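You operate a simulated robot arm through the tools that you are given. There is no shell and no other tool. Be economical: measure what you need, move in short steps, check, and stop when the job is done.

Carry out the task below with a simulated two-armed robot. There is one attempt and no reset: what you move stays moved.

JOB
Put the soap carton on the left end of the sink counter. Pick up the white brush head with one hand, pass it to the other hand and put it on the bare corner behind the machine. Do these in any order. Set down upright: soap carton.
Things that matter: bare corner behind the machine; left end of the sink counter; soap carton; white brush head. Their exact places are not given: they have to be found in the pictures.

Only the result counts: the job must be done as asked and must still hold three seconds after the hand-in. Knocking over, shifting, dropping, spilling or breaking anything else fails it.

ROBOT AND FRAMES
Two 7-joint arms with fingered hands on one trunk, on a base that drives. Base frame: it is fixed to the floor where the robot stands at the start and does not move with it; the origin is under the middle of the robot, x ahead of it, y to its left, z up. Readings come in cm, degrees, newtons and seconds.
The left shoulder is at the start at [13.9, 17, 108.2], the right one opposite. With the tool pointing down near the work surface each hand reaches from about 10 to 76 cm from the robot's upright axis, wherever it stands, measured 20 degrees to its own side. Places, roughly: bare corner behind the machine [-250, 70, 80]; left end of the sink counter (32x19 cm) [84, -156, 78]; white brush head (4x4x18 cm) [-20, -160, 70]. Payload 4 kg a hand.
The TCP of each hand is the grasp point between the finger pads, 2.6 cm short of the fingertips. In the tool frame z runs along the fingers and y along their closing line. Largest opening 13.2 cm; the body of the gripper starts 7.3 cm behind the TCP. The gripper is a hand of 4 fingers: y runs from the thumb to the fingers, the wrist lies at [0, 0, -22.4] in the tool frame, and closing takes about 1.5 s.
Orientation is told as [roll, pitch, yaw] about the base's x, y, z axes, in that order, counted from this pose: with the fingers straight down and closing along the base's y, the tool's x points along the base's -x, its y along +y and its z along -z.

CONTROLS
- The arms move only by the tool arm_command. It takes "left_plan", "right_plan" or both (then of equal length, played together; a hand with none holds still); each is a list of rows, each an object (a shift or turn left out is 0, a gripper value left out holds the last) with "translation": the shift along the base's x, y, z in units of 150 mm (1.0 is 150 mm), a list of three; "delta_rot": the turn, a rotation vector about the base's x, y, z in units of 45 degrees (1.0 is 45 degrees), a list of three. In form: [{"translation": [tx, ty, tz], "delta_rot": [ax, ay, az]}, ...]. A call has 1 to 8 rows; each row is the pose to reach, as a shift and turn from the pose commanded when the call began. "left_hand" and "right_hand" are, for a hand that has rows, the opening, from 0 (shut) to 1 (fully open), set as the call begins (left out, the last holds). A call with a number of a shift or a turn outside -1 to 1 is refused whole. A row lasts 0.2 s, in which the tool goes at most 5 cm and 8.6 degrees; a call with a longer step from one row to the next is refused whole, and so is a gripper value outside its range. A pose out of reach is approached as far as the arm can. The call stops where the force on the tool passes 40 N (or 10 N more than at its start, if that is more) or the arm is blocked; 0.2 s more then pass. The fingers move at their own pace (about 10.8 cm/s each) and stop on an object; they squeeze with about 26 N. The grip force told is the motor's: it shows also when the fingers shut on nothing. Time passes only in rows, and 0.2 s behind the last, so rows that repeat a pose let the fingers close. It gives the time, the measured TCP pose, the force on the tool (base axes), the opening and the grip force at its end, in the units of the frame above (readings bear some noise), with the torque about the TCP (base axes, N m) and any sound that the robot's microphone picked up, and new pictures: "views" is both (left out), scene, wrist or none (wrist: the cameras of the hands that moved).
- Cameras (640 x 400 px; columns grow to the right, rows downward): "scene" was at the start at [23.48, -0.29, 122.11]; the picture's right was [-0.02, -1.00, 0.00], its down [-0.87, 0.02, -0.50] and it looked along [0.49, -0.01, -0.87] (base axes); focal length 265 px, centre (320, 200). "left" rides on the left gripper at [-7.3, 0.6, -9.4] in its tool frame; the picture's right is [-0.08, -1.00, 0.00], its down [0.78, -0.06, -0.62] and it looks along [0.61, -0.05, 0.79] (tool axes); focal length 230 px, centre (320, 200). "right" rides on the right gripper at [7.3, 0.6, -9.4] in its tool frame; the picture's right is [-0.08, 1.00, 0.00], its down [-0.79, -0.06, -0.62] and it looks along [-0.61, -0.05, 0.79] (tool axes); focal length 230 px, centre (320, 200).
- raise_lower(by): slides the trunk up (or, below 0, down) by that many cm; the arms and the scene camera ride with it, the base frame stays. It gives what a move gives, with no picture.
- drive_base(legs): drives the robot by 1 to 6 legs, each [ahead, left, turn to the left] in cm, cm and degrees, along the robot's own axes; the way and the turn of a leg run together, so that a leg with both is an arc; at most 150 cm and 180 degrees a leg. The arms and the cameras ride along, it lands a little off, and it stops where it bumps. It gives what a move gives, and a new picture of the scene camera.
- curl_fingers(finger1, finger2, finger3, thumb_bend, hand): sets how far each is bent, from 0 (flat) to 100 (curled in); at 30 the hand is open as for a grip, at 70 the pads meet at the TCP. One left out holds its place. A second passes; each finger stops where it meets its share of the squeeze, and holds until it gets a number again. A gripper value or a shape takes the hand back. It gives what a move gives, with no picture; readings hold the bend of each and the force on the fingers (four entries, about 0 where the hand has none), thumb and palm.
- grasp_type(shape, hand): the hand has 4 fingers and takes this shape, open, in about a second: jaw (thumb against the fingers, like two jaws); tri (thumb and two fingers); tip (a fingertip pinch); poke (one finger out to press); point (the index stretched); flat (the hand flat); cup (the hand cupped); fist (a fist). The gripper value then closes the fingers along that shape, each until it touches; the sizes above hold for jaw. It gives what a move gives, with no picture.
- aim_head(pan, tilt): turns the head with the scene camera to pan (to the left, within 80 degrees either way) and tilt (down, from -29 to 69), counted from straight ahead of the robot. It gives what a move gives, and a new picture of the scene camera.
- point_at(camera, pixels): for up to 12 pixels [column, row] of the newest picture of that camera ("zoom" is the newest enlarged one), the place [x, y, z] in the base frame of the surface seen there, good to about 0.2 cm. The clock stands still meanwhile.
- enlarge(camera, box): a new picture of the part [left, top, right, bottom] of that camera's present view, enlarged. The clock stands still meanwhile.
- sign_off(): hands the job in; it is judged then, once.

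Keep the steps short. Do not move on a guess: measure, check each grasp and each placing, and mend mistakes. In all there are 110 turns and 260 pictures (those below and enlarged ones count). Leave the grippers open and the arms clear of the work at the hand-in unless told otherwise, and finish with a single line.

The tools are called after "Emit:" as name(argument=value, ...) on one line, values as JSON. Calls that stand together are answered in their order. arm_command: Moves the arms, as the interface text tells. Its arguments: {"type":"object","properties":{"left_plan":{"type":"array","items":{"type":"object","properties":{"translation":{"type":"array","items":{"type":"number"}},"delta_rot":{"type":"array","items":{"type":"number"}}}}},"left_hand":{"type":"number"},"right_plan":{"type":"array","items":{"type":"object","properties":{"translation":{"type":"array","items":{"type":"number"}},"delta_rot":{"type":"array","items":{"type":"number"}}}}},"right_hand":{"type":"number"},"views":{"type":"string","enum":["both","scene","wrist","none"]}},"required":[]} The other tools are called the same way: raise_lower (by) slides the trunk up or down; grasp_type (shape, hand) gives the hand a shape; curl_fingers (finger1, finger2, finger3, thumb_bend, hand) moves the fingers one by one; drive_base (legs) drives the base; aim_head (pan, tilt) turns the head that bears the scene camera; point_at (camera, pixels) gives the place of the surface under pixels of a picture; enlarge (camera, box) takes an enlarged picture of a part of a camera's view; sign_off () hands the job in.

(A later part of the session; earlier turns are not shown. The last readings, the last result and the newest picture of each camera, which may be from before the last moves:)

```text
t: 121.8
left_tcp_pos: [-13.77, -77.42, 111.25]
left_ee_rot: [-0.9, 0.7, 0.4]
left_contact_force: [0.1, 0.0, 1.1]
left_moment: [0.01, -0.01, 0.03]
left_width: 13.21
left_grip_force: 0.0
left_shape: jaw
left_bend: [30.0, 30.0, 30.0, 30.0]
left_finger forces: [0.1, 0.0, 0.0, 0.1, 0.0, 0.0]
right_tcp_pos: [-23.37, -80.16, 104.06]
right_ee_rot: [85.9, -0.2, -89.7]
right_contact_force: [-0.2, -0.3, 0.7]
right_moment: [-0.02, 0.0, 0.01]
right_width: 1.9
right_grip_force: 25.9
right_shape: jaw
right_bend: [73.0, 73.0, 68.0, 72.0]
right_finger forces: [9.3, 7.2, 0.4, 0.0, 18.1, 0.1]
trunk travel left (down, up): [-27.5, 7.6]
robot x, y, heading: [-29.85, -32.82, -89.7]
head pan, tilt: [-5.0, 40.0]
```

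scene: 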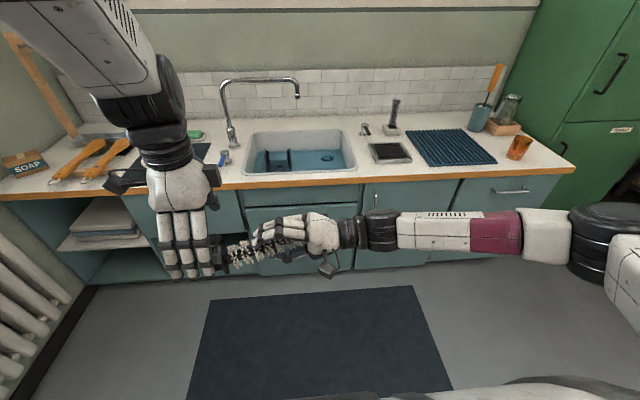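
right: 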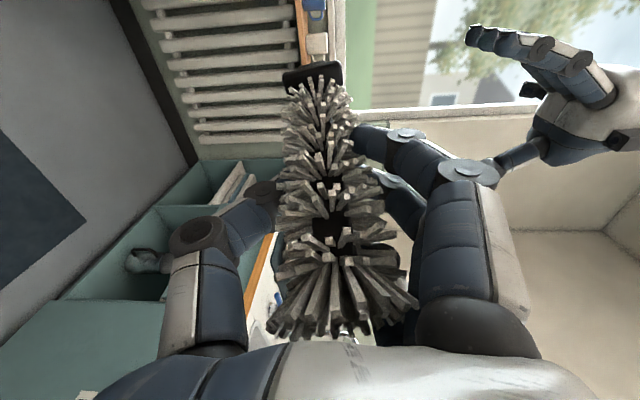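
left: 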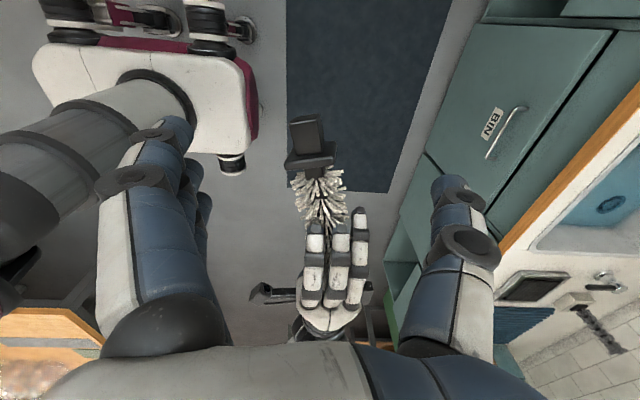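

In line. I'll descend to z≈103.8 with x −1.5.

Emit:
arm_command(left_plan=[{"translation": [-0.05, 0, -0.17]}, {"translation": [-0.1, 0, -0.34]}, {"translation": [-0.1, 0, -0.5]}, {"translation": [-0.1, 0, -0.5]}], views="both")

```text
t: 122.8
left_tcp_pos: [-15.28, -77.27, 104.1]
left_ee_rot: [-0.9, 0.3, 1.2]
left_contact_force: [0.3, 0.0, 0.8]
left_moment: [0.05, 0.0, 0.01]
left_width: 13.17
left_grip_force: 0.0
left_shape: jaw
left_bend: [30.0, 30.0, 30.0, 30.0]
left_finger forces: [0.1, 0.1, 0.0, 0.0, 0.1, 0.0]
right_tcp_pos: [-23.38, -80.08, 104.09]
right_ee_rot: [85.8, -0.3, -89.8]
right_contact_force: [0.3, 0.5, -1.0]
right_moment: [0.02, 0.03, 0.03]
right_width: 1.88
right_grip_force: 25.6
right_shape: jaw
right_bend: [73.0, 73.0, 68.0, 72.0]
right_finger forces: [9.3, 7.2, 0.4, 0.0, 18.1, 0.1]
trunk travel left (down, up): [-27.5, 7.6]
robot x, y, heading: [-29.84, -32.52, -90.1]
head pan, tilt: [-5.0, 40.0]
```

scene: 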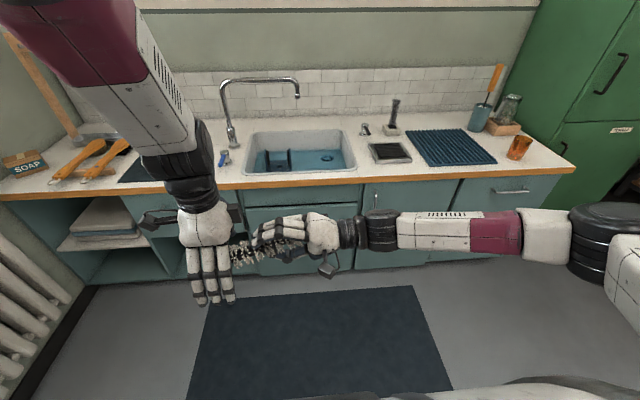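
left: 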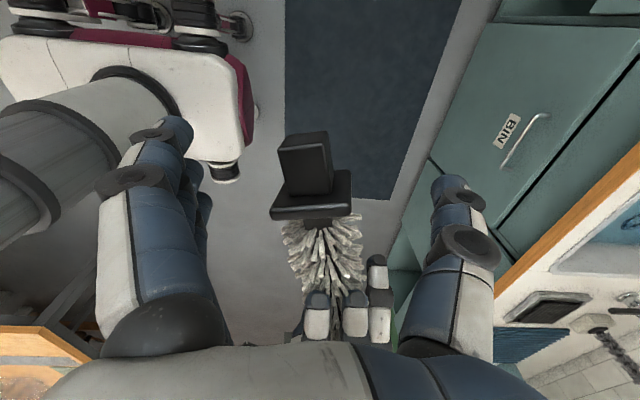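

The flange and plug are centred between the left fingers. I'll lower 1 cm more and close the left hand.

Emit:
arm_command(left_plan=[{"translation": [-0.03, 0, -0.07]}, {"translation": [-0.03, 0, -0.07]}, {"translation": [-0.03, 0, -0.07]}, {"translation": [-0.03, 0, -0.07]}, {"translation": [-0.03, 0, -0.07]}, {"translation": [-0.03, 0, -0.07]}, {"translation": [-0.03, 0, -0.07]}, {"translation": [-0.03, 0, -0.07]}], left_hand=0, views="both")

```text
t: 124.6
left_tcp_pos: [-15.63, -77.38, 102.68]
left_ee_rot: [-0.2, 0.3, 1.3]
left_contact_force: [-16.3, -2.1, 0.6]
left_moment: [-0.05, 0.03, -0.26]
left_width: 1.09
left_grip_force: 25.9
left_shape: jaw
left_bend: [73.0, 73.0, 65.0, 75.0]
left_finger forces: [4.7, 6.4, 6.8, 0.0, 24.1, 0.0]
right_tcp_pos: [-23.29, -79.96, 104.1]
right_ee_rot: [85.9, -0.2, -89.9]
right_contact_force: [16.1, 1.3, -1.5]
right_moment: [0.02, -0.2, 0.0]
right_width: 1.78
right_grip_force: 26.1
right_shape: jaw
right_bend: [73.0, 73.0, 68.0, 71.0]
right_finger forces: [8.6, 6.5, 0.1, 0.0, 17.1, 0.1]
trunk travel left (down, up): [-27.5, 7.6]
robot x, y, heading: [-29.74, -32.15, -90.0]
head pan, tilt: [-5.0, 40.0]
```

scene: 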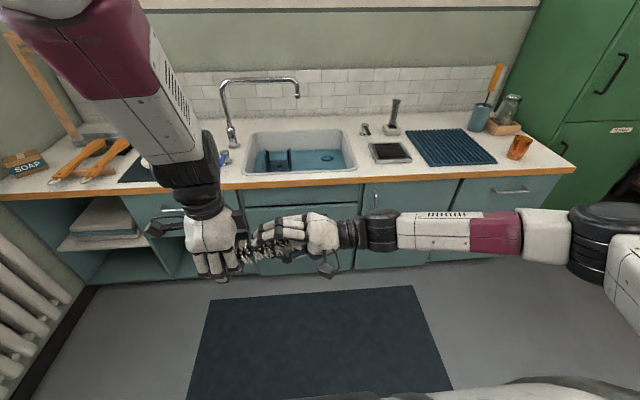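
left: 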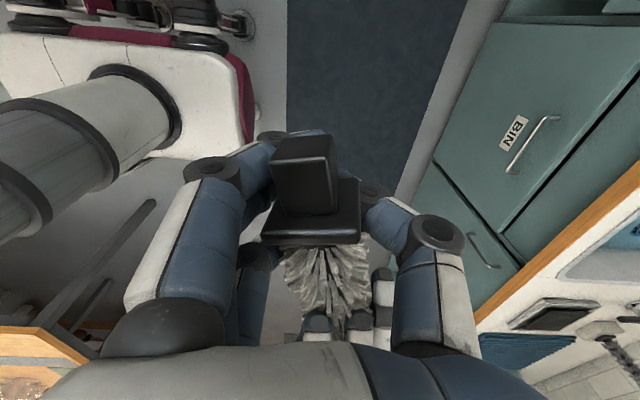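

The left hand grips the neck behind the flange (all fingers loaded, 26 N). Now I'll open the right hand.

Emit:
arm_command(right_plan=[{"translation": [0, 0, 0]}, {"translation": [0, 0, 0]}, {"translation": [0, 0, 0]}, {"translation": [0, 0, 0]}], right_hand=0.7, views="both")

```text
t: 125.6
left_tcp_pos: [-15.52, -77.15, 102.61]
left_ee_rot: [-0.4, 0.2, 1.3]
left_contact_force: [0.8, 0.1, 0.1]
left_moment: [0.02, -0.05, 0.01]
left_width: 0.47
left_grip_force: 25.9
left_shape: jaw
left_bend: [73.0, 74.0, 68.0, 75.0]
left_finger forces: [0.6, 0.1, 1.0, 0.0, 1.2, 0.0]
right_tcp_pos: [-23.42, -80.09, 104.05]
right_ee_rot: [85.8, -0.3, -89.8]
right_contact_force: [-0.1, 0.2, -1.2]
right_moment: [-0.01, -0.01, -0.04]
right_width: 9.22
right_grip_force: 0.1
right_shape: jaw
right_bend: [68.0, 68.0, 67.0, 64.0]
right_finger forces: [0.0, 0.1, 0.0, 0.0, 0.1, 0.0]
trunk travel left (down, up): [-27.5, 7.6]
robot x, y, heading: [-30.01, -32.83, -89.6]
head pan, tilt: [-5.0, 40.0]
```

scene: 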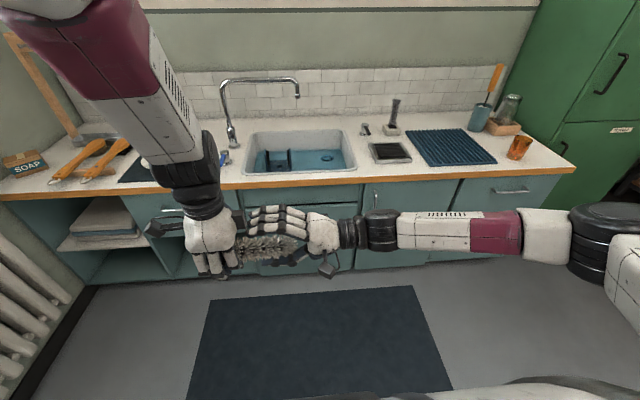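
right: 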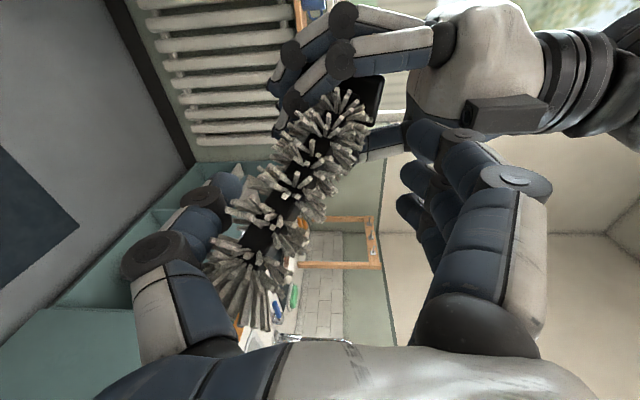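

The left grip relaxed (forces ~1 N), so the brush isn't secure there. I'll re-close the right hand right away to hold it.

Emit:
arm_command(right_plan=[{"translation": [0, 0, 0]}, {"translation": [0, 0, 0]}, {"translation": [0, 0, 0]}, {"translation": [0, 0, 0]}, {"translation": [0, 0, 0]}, {"translation": [0, 0, 0]}], right_hand=0, views="both")

Emit:
enlarge(camera="scene", box=[170, 170, 370, 295])

Emit:
enlarge(camera="left", box=[160, 90, 480, 290])

```text
t: 127.0
left_tcp_pos: [-15.75, -77.34, 102.64]
left_ee_rot: [-0.4, 0.4, 1.2]
left_contact_force: [2.3, -2.5, -5.3]
left_moment: [0.13, 0.01, 0.05]
left_width: 0.42
left_grip_force: 25.9
left_shape: jaw
left_bend: [73.0, 74.0, 68.0, 75.0]
left_finger forces: [0.0, 0.1, 0.1, 0.0, 5.6, 0.0]
right_tcp_pos: [-23.39, -80.04, 104.22]
right_ee_rot: [85.8, -0.2, -89.8]
right_contact_force: [-2.9, 1.7, 3.4]
right_moment: [0.01, -0.36, 0.17]
right_width: 2.62
right_grip_force: 25.8
right_shape: jaw
right_bend: [73.0, 73.0, 70.0, 71.0]
right_finger forces: [11.9, 7.9, 7.5, 0.1, 21.7, 0.0]
trunk travel left (down, up): [-27.5, 7.6]
robot x, y, heading: [-29.94, -32.78, -89.8]
head pan, tilt: [-5.0, 40.0]
```

scene: 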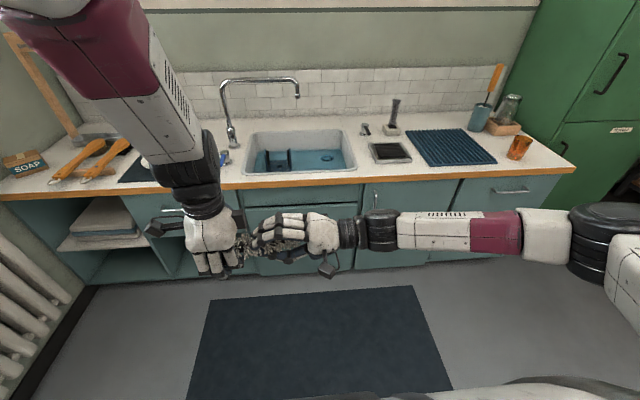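
right: 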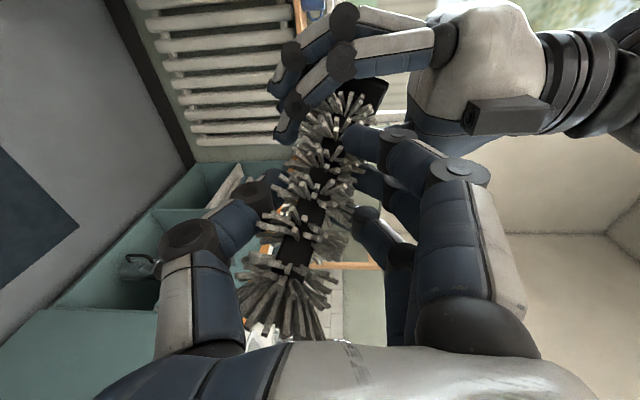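

```text
3.20 times, centred on (270, 232) of scene
```

zoom: 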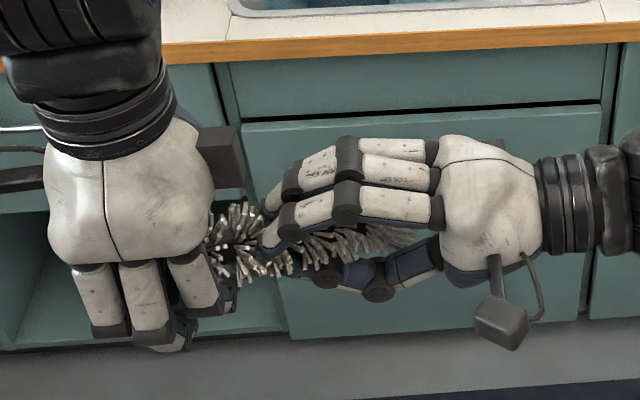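

```text
2.00 times, centred on (320, 190) of left
```

zoom: 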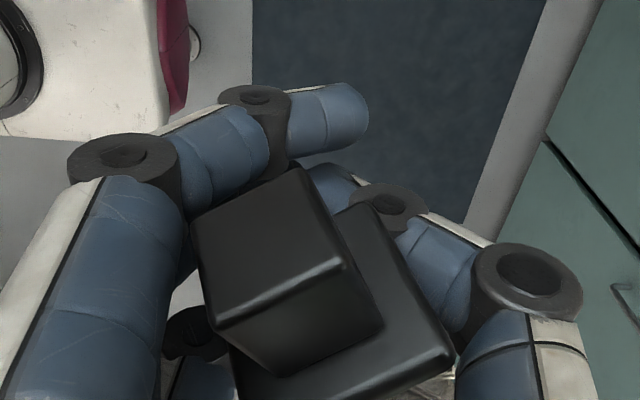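

The right hand holds the brush firmly again (2.6 cm, all fingers). The left fingers had closed beneath the core. I'll open the left hand, raise it clear and re-measure.

Emit:
arm_command(left_plan=[{"translation": [0, 0, 0]}, {"translation": [0, 0, 0]}, {"translation": [0, 0, 0]}, {"translation": [0, 0, 0]}, {"translation": [0, 0, 0.2]}, {"translation": [0, 0, 0.45]}, {"translation": [0, 0, 0.6]}, {"translation": [0, 0, 0.6]}], left_hand=1, views="both")

Emit:
enlarge(camera="left", box=[240, 80, 400, 280])

```text
t: 128.8
left_tcp_pos: [-15.35, -76.89, 111.43]
left_ee_rot: [0.1, 0.8, 0.4]
left_contact_force: [0.1, -0.3, -0.2]
left_moment: [0.0, 0.03, -0.04]
left_width: 13.2
left_grip_force: 0.0
left_shape: jaw
left_bend: [30.0, 30.0, 30.0, 30.0]
left_finger forces: [0.0, 0.0, 0.0, 0.0, 0.0, 0.1]
right_tcp_pos: [-23.3, -80.17, 104.13]
right_ee_rot: [85.7, -0.4, -89.7]
right_contact_force: [-0.2, -0.8, -0.5]
right_moment: [0.02, 0.02, -0.01]
right_width: 2.45
right_grip_force: 26.5
right_shape: jaw
right_bend: [74.0, 73.0, 70.0, 71.0]
right_finger forces: [6.6, 6.8, 11.1, 0.0, 21.5, 0.0]
trunk travel left (down, up): [-27.5, 7.6]
robot x, y, heading: [-29.77, -32.67, -89.6]
head pan, tilt: [-5.0, 40.0]
```

scene: 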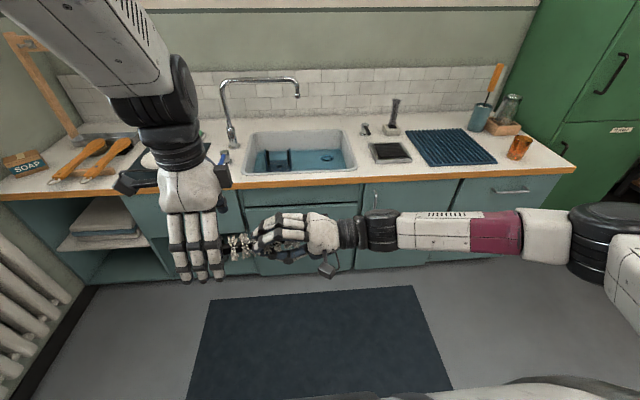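
left: 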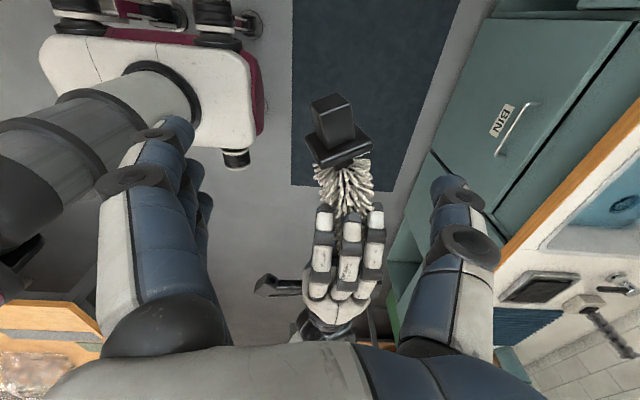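

```text
2.00 times, centred on (320, 180) of left
```

zoom: 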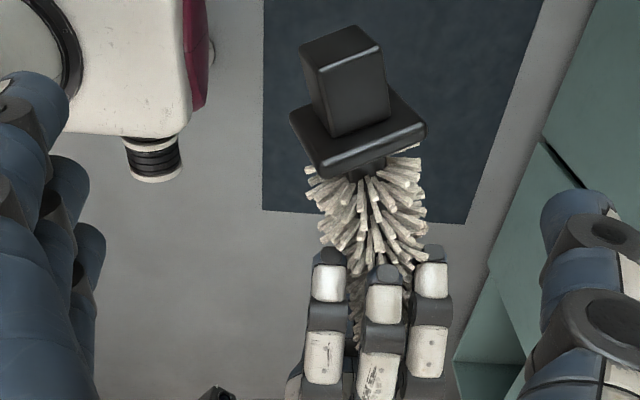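

Emit:
point_at(camera="zoom", pixels=[[350, 70], [345, 45], [355, 110], [350, 150], [320, 140], [410, 115], [368, 190], [370, 230], [380, 250], [330, 260]])

```text
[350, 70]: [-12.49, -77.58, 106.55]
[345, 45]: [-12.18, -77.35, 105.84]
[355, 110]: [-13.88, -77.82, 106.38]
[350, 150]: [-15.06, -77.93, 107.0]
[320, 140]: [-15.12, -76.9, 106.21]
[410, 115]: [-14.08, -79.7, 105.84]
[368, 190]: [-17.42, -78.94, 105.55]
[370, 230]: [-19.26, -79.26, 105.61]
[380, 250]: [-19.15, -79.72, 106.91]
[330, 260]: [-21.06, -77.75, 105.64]
```

Plug centre ≈ (−13,−77.7,104.8). I'll grip the solid plug and flange there: move to x −13, y −77.8, z 104.6.

Emit:
arm_command(left_plan=[{"translation": [0.08, -0.03, -0.1]}, {"translation": [0.15, -0.06, -0.25]}, {"translation": [0.15, -0.06, -0.46]}, {"translation": [0.15, -0.06, -0.46]}], views="wrist")

```text
t: 129.8
left_tcp_pos: [-13.26, -78.32, 105.0]
left_ee_rot: [-1.0, 0.3, 1.0]
left_contact_force: [-0.2, 0.3, 0.6]
left_moment: [0.03, -0.01, -0.01]
left_width: 13.21
left_grip_force: 0.0
left_shape: jaw
left_bend: [30.0, 30.0, 30.0, 30.0]
left_finger forces: [0.0, 0.1, 0.1, 0.1, 0.0, 0.1]
right_tcp_pos: [-23.27, -80.07, 104.25]
right_ee_rot: [85.8, -0.3, -89.8]
right_contact_force: [0.0, 0.0, 0.2]
right_moment: [-0.01, 0.0, -0.04]
right_width: 2.45
right_grip_force: 25.8
right_shape: jaw
right_bend: [74.0, 73.0, 70.0, 71.0]
right_finger forces: [6.4, 6.8, 11.1, 0.0, 21.3, 0.0]
trunk travel left (down, up): [-27.5, 7.6]
robot x, y, heading: [-29.81, -32.08, -89.8]
head pan, tilt: [-5.0, 40.0]
```

left: 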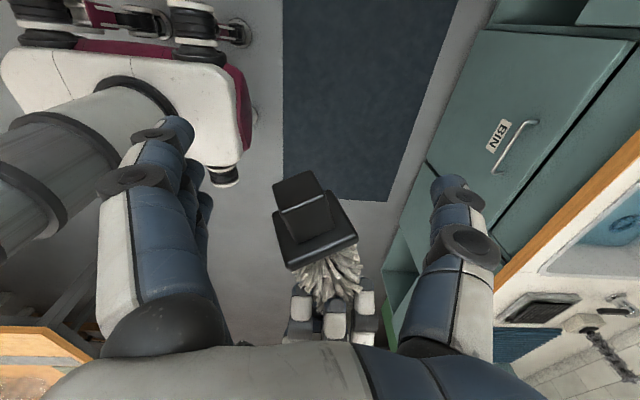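

Centred. I'll close the left hand.

Emit:
arm_command(left_plan=[{"translation": [0, 0.02, 0]}, {"translation": [0, 0.02, 0]}, {"translation": [0, 0.02, 0]}, {"translation": [0, 0.02, 0]}, {"translation": [0, 0.02, 0]}, {"translation": [0, 0.02, 0]}, {"translation": [0, 0.02, 0]}], left_hand=0, views="wrist")

```text
t: 131.4
left_tcp_pos: [-13.2, -77.82, 104.45]
left_ee_rot: [-0.3, 0.2, 1.1]
left_contact_force: [7.9, 3.2, -1.6]
left_moment: [-0.06, -0.06, -0.05]
left_width: 0.24
left_grip_force: 26.4
left_shape: jaw
left_bend: [68.0, 65.0, 73.0, 72.0]
left_finger forces: [0.0, 0.6, 7.4, 0.0, 4.4, 0.0]
right_tcp_pos: [-23.44, -80.17, 103.98]
right_ee_rot: [85.8, -0.2, -89.9]
right_contact_force: [-8.3, -2.4, 2.4]
right_moment: [0.14, -0.26, 0.03]
right_width: 2.48
right_grip_force: 25.3
right_shape: jaw
right_bend: [74.0, 73.0, 70.0, 71.0]
right_finger forces: [12.3, 8.8, 14.2, 0.0, 23.0, 0.0]
trunk travel left (down, up): [-27.5, 7.6]
robot x, y, heading: [-30.01, -32.3, -89.7]
head pan, tilt: [-5.0, 40.0]
```

left: 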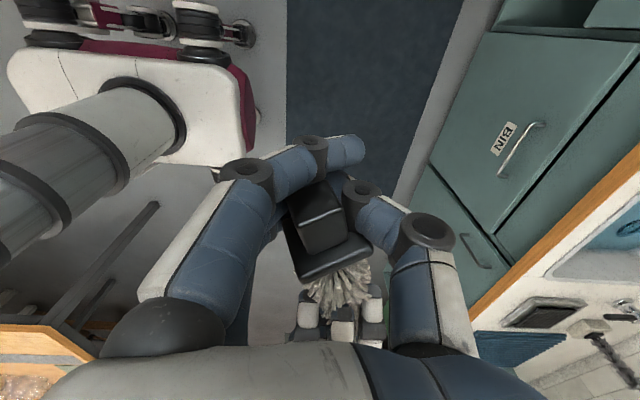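

The pinch again slid under the plug: a crosswise grip on this shape is unstable. The end-on grip (as in the right hand) held well, so I'll have the left hand point sideways at the brush and take it end-on. Open and lift the left hand first.

Emit:
arm_command(left_plan=[{"translation": [0, 0, 0]}, {"translation": [0, 0, 0]}, {"translation": [0, 0, 0]}, {"translation": [0, 0, 0]}, {"translation": [0, 0, 0.2]}, {"translation": [0, 0, 0.45]}, {"translation": [0.15, 0, 0.65]}, {"translation": [0.35, 0, 0.75]}], left_hand=1, views="none")

Emit:
arm_command(left_plan=[{"translation": [0.2, 0, 0], "delta_rot": [-0.1, 0.1, -0.1]}, {"translation": [0.4, 0, 0], "delta_rot": [-0.2, 0.2, -0.2]}, {"translation": [0.6, 0, 0], "delta_rot": [-0.3, 0.3, -0.3]}, {"translation": [0.8, 0, 0], "delta_rot": [-0.41, 0.41, -0.41]}, {"translation": [1.0, 0, 0], "delta_rot": [-0.513, 0.513, -0.513]}, {"translation": [1.0, 0, 0], "delta_rot": [-0.513, 0.513, -0.513]}], views="scene")

```text
t: 133.2
left_tcp_pos: [-8.35, -77.44, 115.71]
left_ee_rot: [-0.7, -0.1, -0.5]
left_contact_force: [0.1, 0.6, -0.2]
left_moment: [0.04, 0.02, -0.02]
left_width: 13.15
left_grip_force: 0.0
left_shape: jaw
left_bend: [30.0, 30.0, 30.0, 30.0]
left_finger forces: [0.1, 0.0, 0.1, 0.0, 0.0, 0.0]
right_tcp_pos: [-23.34, -80.11, 104.02]
right_ee_rot: [85.8, -0.3, -89.8]
right_contact_force: [-0.3, -0.5, -1.4]
right_moment: [-0.02, 0.02, 0.0]
right_width: 2.28
right_grip_force: 25.8
right_shape: jaw
right_bend: [74.0, 73.0, 71.0, 72.0]
right_finger forces: [4.9, 10.3, 10.3, 0.1, 19.4, 0.1]
trunk travel left (down, up): [-27.5, 7.6]
robot x, y, heading: [-30.23, -32.39, -89.9]
head pan, tilt: [-5.0, 40.0]
```

```text
t: 134.6
left_tcp_pos: [6.24, -77.44, 115.29]
left_ee_rot: [-28.3, 13.0, -27.6]
left_contact_force: [0.4, -0.7, -0.2]
left_moment: [0.03, -0.03, 0.02]
left_width: 13.17
left_grip_force: 0.0
left_shape: jaw
left_bend: [30.0, 30.0, 30.0, 30.0]
left_finger forces: [0.1, 0.0, 0.1, 0.1, 0.1, 0.0]
right_tcp_pos: [-23.49, -80.05, 103.99]
right_ee_rot: [85.8, -0.3, -89.8]
right_contact_force: [-0.2, 0.2, -1.1]
right_moment: [-0.05, 0.0, 0.02]
right_width: 2.28
right_grip_force: 26.1
right_shape: jaw
right_bend: [74.0, 73.0, 71.0, 72.0]
right_finger forces: [4.8, 10.2, 10.1, 0.0, 19.5, 0.1]
trunk travel left (down, up): [-27.5, 7.6]
robot x, y, heading: [-29.99, -32.95, -89.8]
head pan, tilt: [-5.0, 40.0]
```

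scene: 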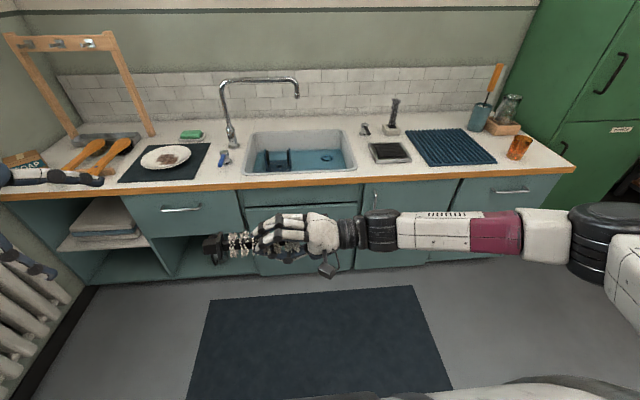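

Rotating well and clear of the brush. I'll continue the rotation in two more steps.

Emit:
arm_command(left_plan=[{"translation": [0, 0, 0], "delta_rot": [-0.1, 0.1, -0.1]}, {"translation": [0, 0, 0], "delta_rot": [-0.2, 0.2, -0.2]}, {"translation": [0, 0, 0], "delta_rot": [-0.3, 0.3, -0.3]}, {"translation": [0, 0, -0.2], "delta_rot": [-0.41, 0.41, -0.41]}, {"translation": [0, 0, -0.4], "delta_rot": [-0.513, 0.513, -0.513]}, {"translation": [0, 0, -0.4], "delta_rot": [-0.513, 0.513, -0.513]}], views="none")

Emit:
arm_command(left_plan=[{"translation": [0, 0, 0], "delta_rot": [-0.1, 0.1, -0.1]}, {"translation": [0, 0, 0], "delta_rot": [-0.2, 0.2, -0.2]}, {"translation": [0, 0, -0.1], "delta_rot": [-0.3, 0.3, -0.3]}, {"translation": [0, 0, -0.2], "delta_rot": [-0.41, 0.41, -0.41]}, {"translation": [0, 0, -0.3], "delta_rot": [-0.513, 0.513, -0.513]}, {"translation": [0, 0, -0.3], "delta_rot": [-0.513, 0.513, -0.513]}], views="both")

```text
t: 136.0
left_tcp_pos: [6.42, -77.5, 109.2]
left_ee_rot: [-61.7, 13.7, -59.3]
left_contact_force: [0.8, -0.2, 0.2]
left_moment: [0.02, 0.01, -0.02]
left_width: 13.18
left_grip_force: 0.0
left_shape: jaw
left_bend: [30.0, 30.0, 30.0, 30.0]
left_finger forces: [0.0, 0.1, 0.0, 0.0, 0.0, 0.1]
right_tcp_pos: [-23.52, -80.13, 104.12]
right_ee_rot: [85.9, -0.2, -89.9]
right_contact_force: [-0.1, -0.5, -1.2]
right_moment: [-0.01, 0.02, 0.01]
right_width: 2.3
right_grip_force: 26.2
right_shape: jaw
right_bend: [74.0, 73.0, 71.0, 72.0]
right_finger forces: [5.0, 10.3, 10.1, 0.0, 19.5, 0.0]
trunk travel left (down, up): [-27.5, 7.6]
robot x, y, heading: [-29.94, -32.21, -90.0]
head pan, tilt: [-5.0, 40.0]
```

```text
t: 137.4
left_tcp_pos: [6.4, -77.52, 104.82]
left_ee_rot: [-90.5, -1.5, -86.3]
left_contact_force: [0.0, -0.5, -0.5]
left_moment: [-0.02, 0.01, 0.01]
left_width: 13.19
left_grip_force: 0.0
left_shape: jaw
left_bend: [30.0, 30.0, 30.0, 30.0]
left_finger forces: [0.0, 0.0, 0.1, 0.1, 0.0, 0.0]
right_tcp_pos: [-23.38, -80.06, 104.07]
right_ee_rot: [85.7, -0.3, -89.8]
right_contact_force: [0.3, 0.2, -0.8]
right_moment: [-0.02, 0.04, 0.01]
right_width: 2.27
right_grip_force: 26.2
right_shape: jaw
right_bend: [74.0, 73.0, 71.0, 72.0]
right_finger forces: [5.1, 10.2, 9.9, 0.0, 19.3, 0.0]
trunk travel left (down, up): [-27.5, 7.6]
robot x, y, heading: [-30.06, -32.59, -89.5]
head pan, tilt: [-5.0, 40.0]
```

scene: 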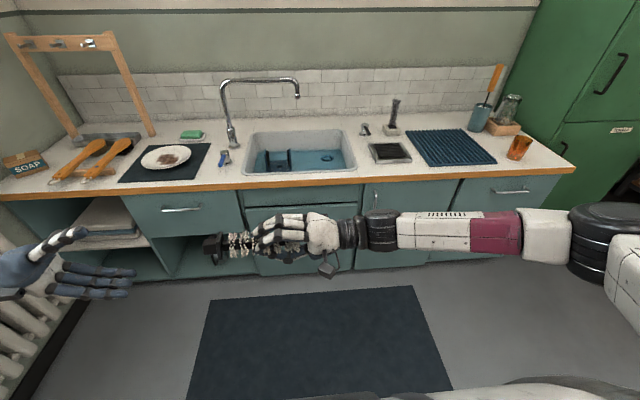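
left: 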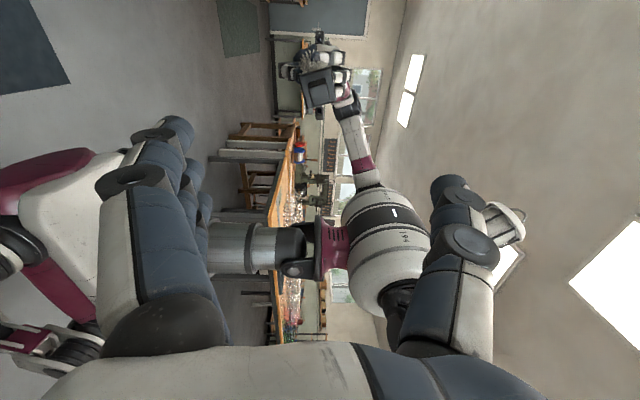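

The left hand now points at the brush end-on. I'll measure the plug again from both cameras.

Emit:
point_at(camera="left", pixels=[[320, 88], [308, 80], [332, 95], [300, 90], [335, 82]])

Emit:
enlarge(camera="scene", box=[190, 200, 350, 300])

```text
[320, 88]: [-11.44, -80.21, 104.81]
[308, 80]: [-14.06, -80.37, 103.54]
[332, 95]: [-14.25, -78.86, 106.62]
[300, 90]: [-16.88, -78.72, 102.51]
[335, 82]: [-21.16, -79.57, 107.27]
```

```text
4.00 times, centred on (270, 250) of scene
```

zoom: 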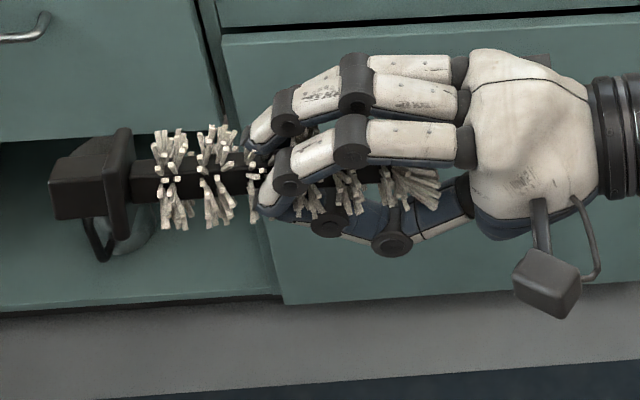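

The brush axis lies at y≈−80.1, z≈104.8, the plug face at x −11.4, and the right fingertips at about x −20.8. I'll advance the left hand along −x, first 13 cm with the y correction.

Emit:
arm_command(left_plan=[{"translation": [0, -0.17, 0], "delta_rot": [0, 0, -0.08]}, {"translation": [-0.25, -0.17, 0], "delta_rot": [0, 0, -0.08]}, {"translation": [-0.5, -0.17, 0], "delta_rot": [0, 0, -0.08]}, {"translation": [-0.75, -0.17, 0], "delta_rot": [0, 0, -0.08]}, {"translation": [-0.9, -0.17, 0], "delta_rot": [0, 0, -0.08]}, {"translation": [-0.9, -0.17, 0], "delta_rot": [0, 0, -0.08]}], views="both")

```text
t: 138.8
left_tcp_pos: [-6.95, -80.05, 104.8]
left_ee_rot: [-90.3, -1.5, -89.8]
left_contact_force: [0.2, 0.3, 0.1]
left_moment: [-0.02, -0.01, 0.0]
left_width: 13.19
left_grip_force: 0.0
left_shape: jaw
left_bend: [30.0, 30.0, 30.0, 30.0]
left_finger forces: [0.1, 0.0, 0.0, 0.0, 0.0, 0.0]
right_tcp_pos: [-23.42, -80.08, 104.03]
right_ee_rot: [85.8, -0.3, -89.9]
right_contact_force: [0.3, -0.4, -0.4]
right_moment: [-0.02, 0.02, -0.02]
right_width: 2.3
right_grip_force: 26.0
right_shape: jaw
right_bend: [74.0, 73.0, 71.0, 72.0]
right_finger forces: [5.0, 10.3, 9.8, 0.0, 19.4, 0.0]
trunk travel left (down, up): [-27.5, 7.6]
robot x, y, heading: [-29.94, -32.57, -89.9]
head pan, tilt: [-5.0, 40.0]
```

scene: 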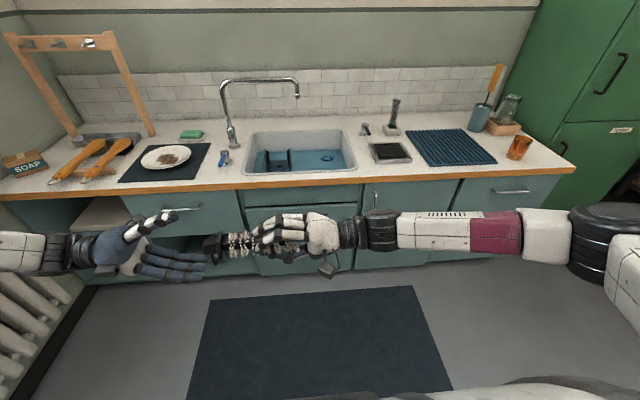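
left: 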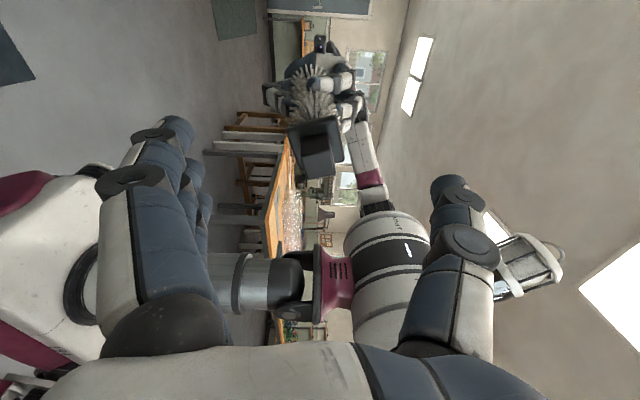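

Aligned (plug at column ~320). I'll advance 10 cm to surround the flange and neck.

Emit:
arm_command(left_plan=[{"translation": [-0.2, 0, 0]}, {"translation": [-0.4, 0, 0]}, {"translation": [-0.55, 0, 0]}, {"translation": [-0.67, 0, 0]}, {"translation": [-0.67, 0, 0]}], views="both")

Emit:
enlarge(camera="scene", box=[150, 190, 350, 300])

```text
t: 140.0
left_tcp_pos: [-17.04, -79.9, 104.89]
left_ee_rot: [-90.4, -1.5, -89.8]
left_contact_force: [-0.4, 0.7, 0.7]
left_moment: [0.0, -0.01, -0.03]
left_width: 13.2
left_grip_force: 0.1
left_shape: jaw
left_bend: [30.0, 30.0, 30.0, 30.0]
left_finger forces: [0.0, 0.1, 0.1, 0.1, 0.1, 0.0]
right_tcp_pos: [-23.38, -80.09, 104.06]
right_ee_rot: [85.8, -0.3, -89.8]
right_contact_force: [-0.4, 0.3, -0.7]
right_moment: [0.01, 0.02, -0.05]
right_width: 2.32
right_grip_force: 25.7
right_shape: jaw
right_bend: [74.0, 73.0, 71.0, 72.0]
right_finger forces: [5.0, 10.3, 9.8, 0.1, 19.3, 0.0]
trunk travel left (down, up): [-27.5, 7.6]
robot x, y, heading: [-29.67, -32.75, -89.6]
head pan, tilt: [-5.0, 40.0]
```

scene: 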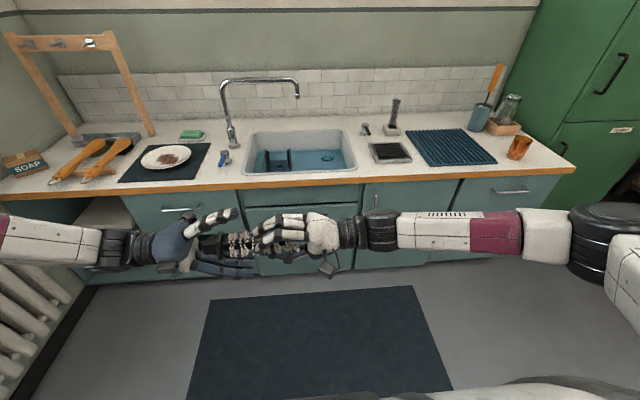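
left: 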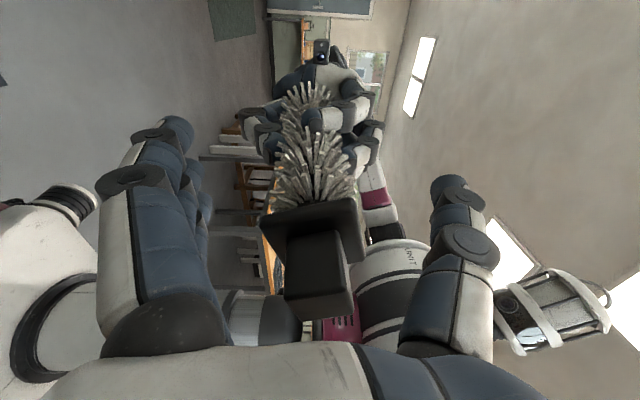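

```text
3.20 times, centred on (250, 245) of scene
```

zoom: 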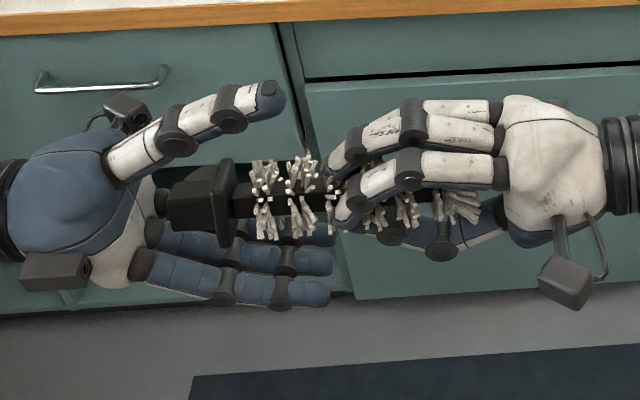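

The brush neck is deep in the left hand and clear of the right fingers. I'll close the left hand.

Emit:
arm_command(left_plan=[{"translation": [0, 0, 0]}, {"translation": [0, 0, 0]}, {"translation": [0, 0, 0]}, {"translation": [0, 0, 0]}, {"translation": [0, 0, 0]}, {"translation": [0, 0, 0]}, {"translation": [0, 0, 0]}], left_hand=0, views="wrist")

Emit:
enlarge(camera="scene", box=[150, 190, 350, 300])

```text
t: 141.6
left_tcp_pos: [-17.06, -80.05, 104.82]
left_ee_rot: [-90.5, -1.5, -89.8]
left_contact_force: [-1.6, 2.2, 3.0]
left_moment: [-0.06, 0.06, -0.03]
left_width: 1.56
left_grip_force: 26.2
left_shape: jaw
left_bend: [70.0, 73.0, 71.0, 70.0]
left_finger forces: [1.1, 9.7, 8.2, 0.0, 23.0, 0.1]
right_tcp_pos: [-23.45, -80.04, 104.03]
right_ee_rot: [85.7, -0.4, -89.9]
right_contact_force: [1.2, -1.2, -5.2]
right_moment: [0.05, 0.18, -0.02]
right_width: 2.28
right_grip_force: 26.1
right_shape: jaw
right_bend: [74.0, 73.0, 71.0, 72.0]
right_finger forces: [4.5, 8.4, 10.6, 0.0, 20.8, 0.0]
trunk travel left (down, up): [-27.5, 7.6]
robot x, y, heading: [-29.84, -32.7, -89.9]
head pan, tilt: [-5.0, 40.0]
```

left: 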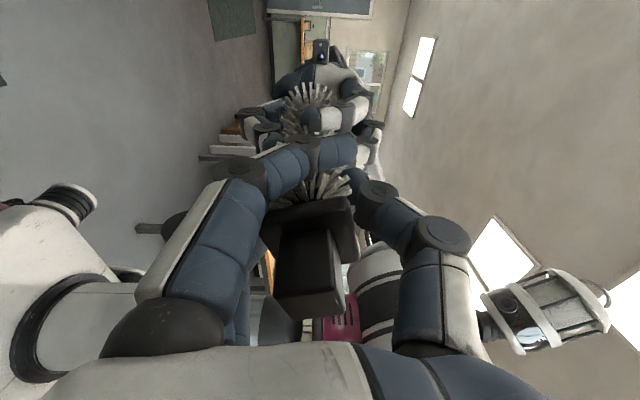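

```text
3.20 times, centred on (250, 245) of scene
```

zoom: 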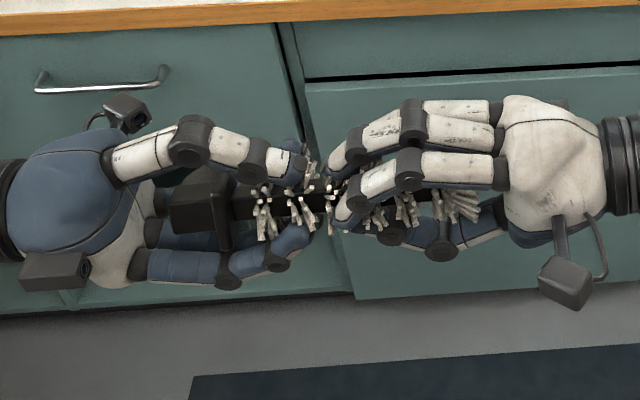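

The left grips well (9.7 / 8.2 / 23 N at 1.6 cm). I'll open the right hand only slightly to test while it still cages the brush.

Emit:
arm_command(right_plan=[{"translation": [0, 0, 0]}, {"translation": [0, 0, 0]}, {"translation": [0, 0, 0]}], right_hand=0.35, views="wrist")

```text
t: 142.4
left_tcp_pos: [-16.98, -79.99, 104.82]
left_ee_rot: [-90.4, -1.5, -89.8]
left_contact_force: [0.1, 0.1, -0.1]
left_moment: [-0.01, -0.03, 0.0]
left_width: 1.52
left_grip_force: 25.9
left_shape: jaw
left_bend: [70.0, 73.0, 71.0, 71.0]
left_finger forces: [0.9, 11.6, 9.6, 0.0, 21.8, 0.0]
right_tcp_pos: [-23.45, -80.09, 104.12]
right_ee_rot: [85.7, -0.3, -89.9]
right_contact_force: [-0.3, 0.2, -0.2]
right_moment: [0.0, 0.01, -0.02]
right_width: 4.56
right_grip_force: 0.0
right_shape: jaw
right_bend: [74.0, 74.0, 73.0, 70.0]
right_finger forces: [0.1, 0.0, 0.0, 0.0, 0.0, 0.0]
trunk travel left (down, up): [-27.5, 7.6]
robot x, y, heading: [-29.95, -32.11, -89.6]
head pan, tilt: [-5.0, 40.0]
```

right: 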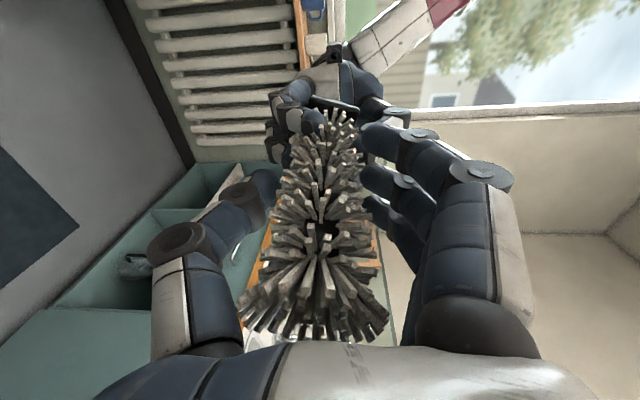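

The left hand alone holds it steadily. I'll open the right hand fully and withdraw it to the right.

Emit:
arm_command(right_plan=[{"translation": [0, 0, 0]}, {"translation": [0, 0, 0]}, {"translation": [0, 0, 0]}, {"translation": [-0.15, 0, 0]}, {"translation": [-0.4, 0, 0]}, {"translation": [-0.65, 0, 0]}, {"translation": [-0.9, 0, 0]}, {"translation": [-1.0, 0, 0]}], right_hand=1, views="scene")

```text
t: 144.2
left_tcp_pos: [-16.97, -80.03, 104.89]
left_ee_rot: [-90.3, -1.5, -89.9]
left_contact_force: [-0.5, -0.7, -0.2]
left_moment: [0.02, 0.0, 0.02]
left_width: 1.51
left_grip_force: 26.3
left_shape: jaw
left_bend: [70.0, 73.0, 71.0, 71.0]
left_finger forces: [0.8, 11.6, 9.5, 0.1, 21.7, 0.1]
right_tcp_pos: [-38.46, -79.97, 104.08]
right_ee_rot: [85.7, -0.4, -89.9]
right_contact_force: [0.4, -0.4, 0.4]
right_moment: [0.02, 0.0, 0.01]
right_width: 13.18
right_grip_force: 0.0
right_shape: jaw
right_bend: [30.0, 30.0, 30.0, 30.0]
right_finger forces: [0.0, 0.0, 0.0, 0.1, 0.0, 0.0]
trunk travel left (down, up): [-27.5, 7.6]
robot x, y, heading: [-29.2, -32.96, -89.5]
head pan, tilt: [-5.0, 40.0]
```

scene: 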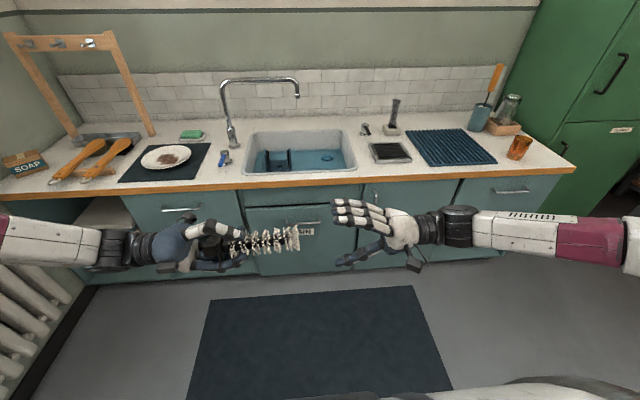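

The handover is complete. Now I'll tuck both hands for travel, turning both tools to point down (first 45°) while drawing them back a little.

Emit:
arm_command(left_plan=[{"translation": [0.05, 0.05, 0.05], "delta_rot": [0, -0.167, 0]}, {"translation": [0.1, 0.1, 0.1], "delta_rot": [0, -0.333, 0]}, {"translation": [0.15, 0.15, 0.15], "delta_rot": [0, -0.5, 0]}, {"translation": [0.2, 0.2, 0.2], "delta_rot": [0, -0.667, 0]}, {"translation": [0.25, 0.25, 0.25], "delta_rot": [0, -0.833, 0]}, {"translation": [0.3, 0.3, 0.3], "delta_rot": [0, -1, 0]}, {"translation": [0.3, 0.3, 0.3], "delta_rot": [0, -1, 0]}], right_plan=[{"translation": [0, 0.05, 0], "delta_rot": [0, 0.167, 0]}, {"translation": [0, 0.1, 0], "delta_rot": [0, 0.333, 0]}, {"translation": [0, 0.15, 0], "delta_rot": [0, 0.5, 0]}, {"translation": [0, 0.2, 0], "delta_rot": [0, 0.667, 0]}, {"translation": [0, 0.25, 0], "delta_rot": [0, 0.833, 0]}, {"translation": [0, 0.3, 0], "delta_rot": [0, 1, 0]}, {"translation": [0, 0.3, 0], "delta_rot": [0, 1, 0]}], views="none")

Emit:
arm_command(left_plan=[{"translation": [0, 0.05, 0.05], "delta_rot": [0, -0.167, 0]}, {"translation": [0, 0.1, 0.1], "delta_rot": [0, -0.333, 0]}, {"translation": [0, 0.15, 0.15], "delta_rot": [0, -0.5, 0]}, {"translation": [0, 0.2, 0.2], "delta_rot": [0, -0.667, 0]}, {"translation": [0, 0.25, 0.2], "delta_rot": [0, -0.833, 0]}, {"translation": [0, 0.3, 0.2], "delta_rot": [0, -1, 0]}, {"translation": [0, 0.3, 0.2], "delta_rot": [0, -1, 0]}], right_plan=[{"translation": [0, 0.05, 0], "delta_rot": [0, 0.167, 0]}, {"translation": [0, 0.1, 0], "delta_rot": [0, 0.333, 0]}, {"translation": [0, 0.15, 0], "delta_rot": [0, 0.5, 0]}, {"translation": [0, 0.2, 0], "delta_rot": [0, 0.667, 0]}, {"translation": [0, 0.25, 0], "delta_rot": [0, 0.833, 0]}, {"translation": [0, 0.3, 0], "delta_rot": [0, 0.9, 0]}, {"translation": [0, 0.3, 0], "delta_rot": [0, 0.9, 0]}], views="scene")

```text
t: 145.8
left_tcp_pos: [-12.61, -75.51, 109.29]
left_ee_rot: [-45.4, -1.2, -90.8]
left_contact_force: [-0.2, -0.8, -1.0]
left_moment: [-0.02, -0.06, -0.02]
left_width: 1.54
left_grip_force: 25.6
left_shape: jaw
left_bend: [70.0, 73.0, 71.0, 71.0]
left_finger forces: [0.8, 11.6, 9.6, 0.0, 21.7, 0.0]
right_tcp_pos: [-38.18, -75.76, 104.08]
right_ee_rot: [40.8, -0.1, -89.7]
right_contact_force: [-0.4, -0.5, 0.3]
right_moment: [0.01, 0.01, 0.02]
right_width: 13.18
right_grip_force: 0.0
right_shape: jaw
right_bend: [30.0, 30.0, 30.0, 30.0]
right_finger forces: [0.1, 0.0, 0.0, 0.0, 0.1, 0.0]
trunk travel left (down, up): [-27.5, 7.6]
robot x, y, heading: [-29.74, -32.42, -89.8]
head pan, tilt: [-5.0, 40.0]
```

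```text
t: 147.4
left_tcp_pos: [-12.38, -70.93, 112.08]
left_ee_rot: [-0.4, -0.2, -91.5]
left_contact_force: [0.3, 0.3, -0.9]
left_moment: [0.05, 0.05, 0.02]
left_width: 1.51
left_grip_force: 25.9
left_shape: jaw
left_bend: [70.0, 73.0, 71.0, 71.0]
left_finger forces: [0.8, 11.3, 9.4, 0.1, 21.5, 0.1]
right_tcp_pos: [-38.23, -71.11, 104.11]
right_ee_rot: [0.2, 0.2, -89.8]
right_contact_force: [0.7, 0.9, -0.4]
right_moment: [0.0, 0.02, -0.01]
right_width: 13.18
right_grip_force: 0.1
right_shape: jaw
right_bend: [30.0, 30.0, 30.0, 30.0]
right_finger forces: [0.1, 0.0, 0.0, 0.0, 0.0, 0.0]
trunk travel left (down, up): [-27.5, 7.6]
robot x, y, heading: [-29.79, -32.41, -89.5]
head pan, tilt: [-5.0, 40.0]
```

scene: 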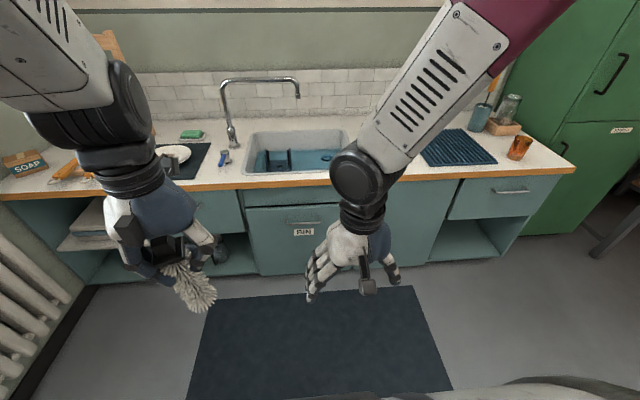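

Both hands are down and compact, with the brush held firmly. I'll turn right to face the machine area (heading 180°) and look.

Emit:
drive_base(legs=[[0, 0, -90]])

Emit:
aim_head(pan=-15, tilt=15)

Emit:
enlarge(camera="scene", box=[200, 100, 520, 300])

```text
t: 151.6
left_tcp_pos: [-67.59, -51.54, 112.06]
left_ee_rot: [-0.4, -0.2, -179.1]
left_contact_force: [0.0, 0.2, -0.3]
left_moment: [0.02, -0.02, -0.01]
left_width: 1.5
left_grip_force: 26.2
left_shape: jaw
left_bend: [70.0, 73.0, 71.0, 71.0]
left_finger forces: [0.9, 11.6, 8.5, 0.0, 21.4, 0.1]
right_tcp_pos: [-68.91, -25.79, 104.05]
right_ee_rot: [0.4, 0.2, -177.3]
right_contact_force: [0.7, 1.3, 0.7]
right_moment: [0.02, -0.01, 0.01]
right_width: 13.2
right_grip_force: 0.0
right_shape: jaw
right_bend: [30.0, 30.0, 30.0, 30.0]
right_finger forces: [0.1, 0.1, 0.0, 0.0, 0.0, 0.1]
trunk travel left (down, up): [-27.5, 7.6]
robot x, y, heading: [-29.92, -32.72, -177.2]
head pan, tilt: [-5.0, 40.0]
```

scene: 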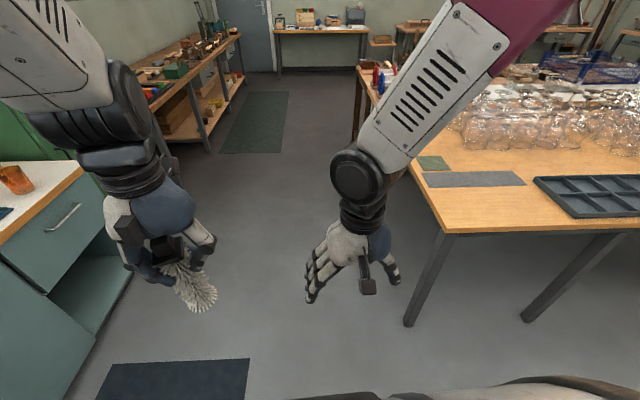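

```text
t: 152.4
left_tcp_pos: [-67.47, -51.71, 112.15]
left_ee_rot: [-0.4, -0.2, -179.1]
left_contact_force: [0.0, 0.3, -0.7]
left_moment: [0.01, -0.01, 0.0]
left_width: 1.5
left_grip_force: 26.1
left_shape: jaw
left_bend: [70.0, 73.0, 71.0, 71.0]
left_finger forces: [0.9, 11.7, 8.6, 0.0, 21.3, 0.0]
right_tcp_pos: [-68.87, -25.72, 103.99]
right_ee_rot: [0.3, 0.0, -177.2]
right_contact_force: [-0.6, -0.5, 0.7]
right_moment: [-0.01, 0.01, -0.02]
right_width: 13.2
right_grip_force: 0.1
right_shape: jaw
right_bend: [30.0, 30.0, 30.0, 30.0]
right_finger forces: [0.0, 0.0, 0.0, 0.0, 0.0, 0.1]
trunk travel left (down, up): [-27.5, 7.6]
robot x, y, heading: [-29.92, -32.58, -177.2]
head pan, tilt: [-15.0, 15.0]
```

scene: 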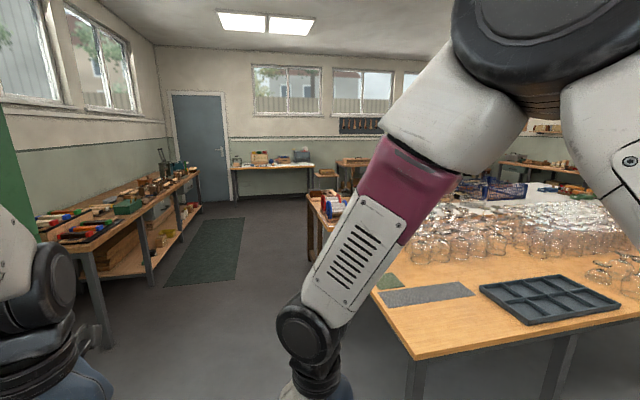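

```text
2.00 times, centred on (360, 200) of scene
```

zoom: 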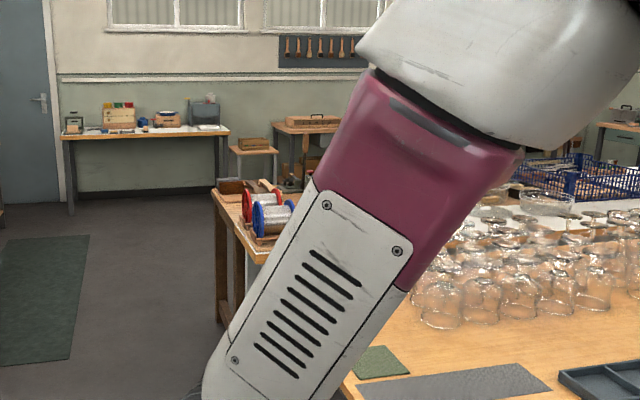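

I'll measure the glass table's edge and the bench with spools.

Emit:
point_at(camera="scene", pixels=[[413, 355], [380, 305], [312, 198], [330, 208], [310, 225], [338, 165], [325, 180], [100, 250], [200, 220], [635, 315]])

```text
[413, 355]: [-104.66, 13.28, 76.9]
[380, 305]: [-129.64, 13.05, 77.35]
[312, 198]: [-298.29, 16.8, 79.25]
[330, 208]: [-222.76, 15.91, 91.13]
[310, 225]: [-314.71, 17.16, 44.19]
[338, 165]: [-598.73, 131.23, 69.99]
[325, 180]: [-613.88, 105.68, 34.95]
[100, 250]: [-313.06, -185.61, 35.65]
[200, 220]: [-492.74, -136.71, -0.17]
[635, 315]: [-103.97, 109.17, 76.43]
```

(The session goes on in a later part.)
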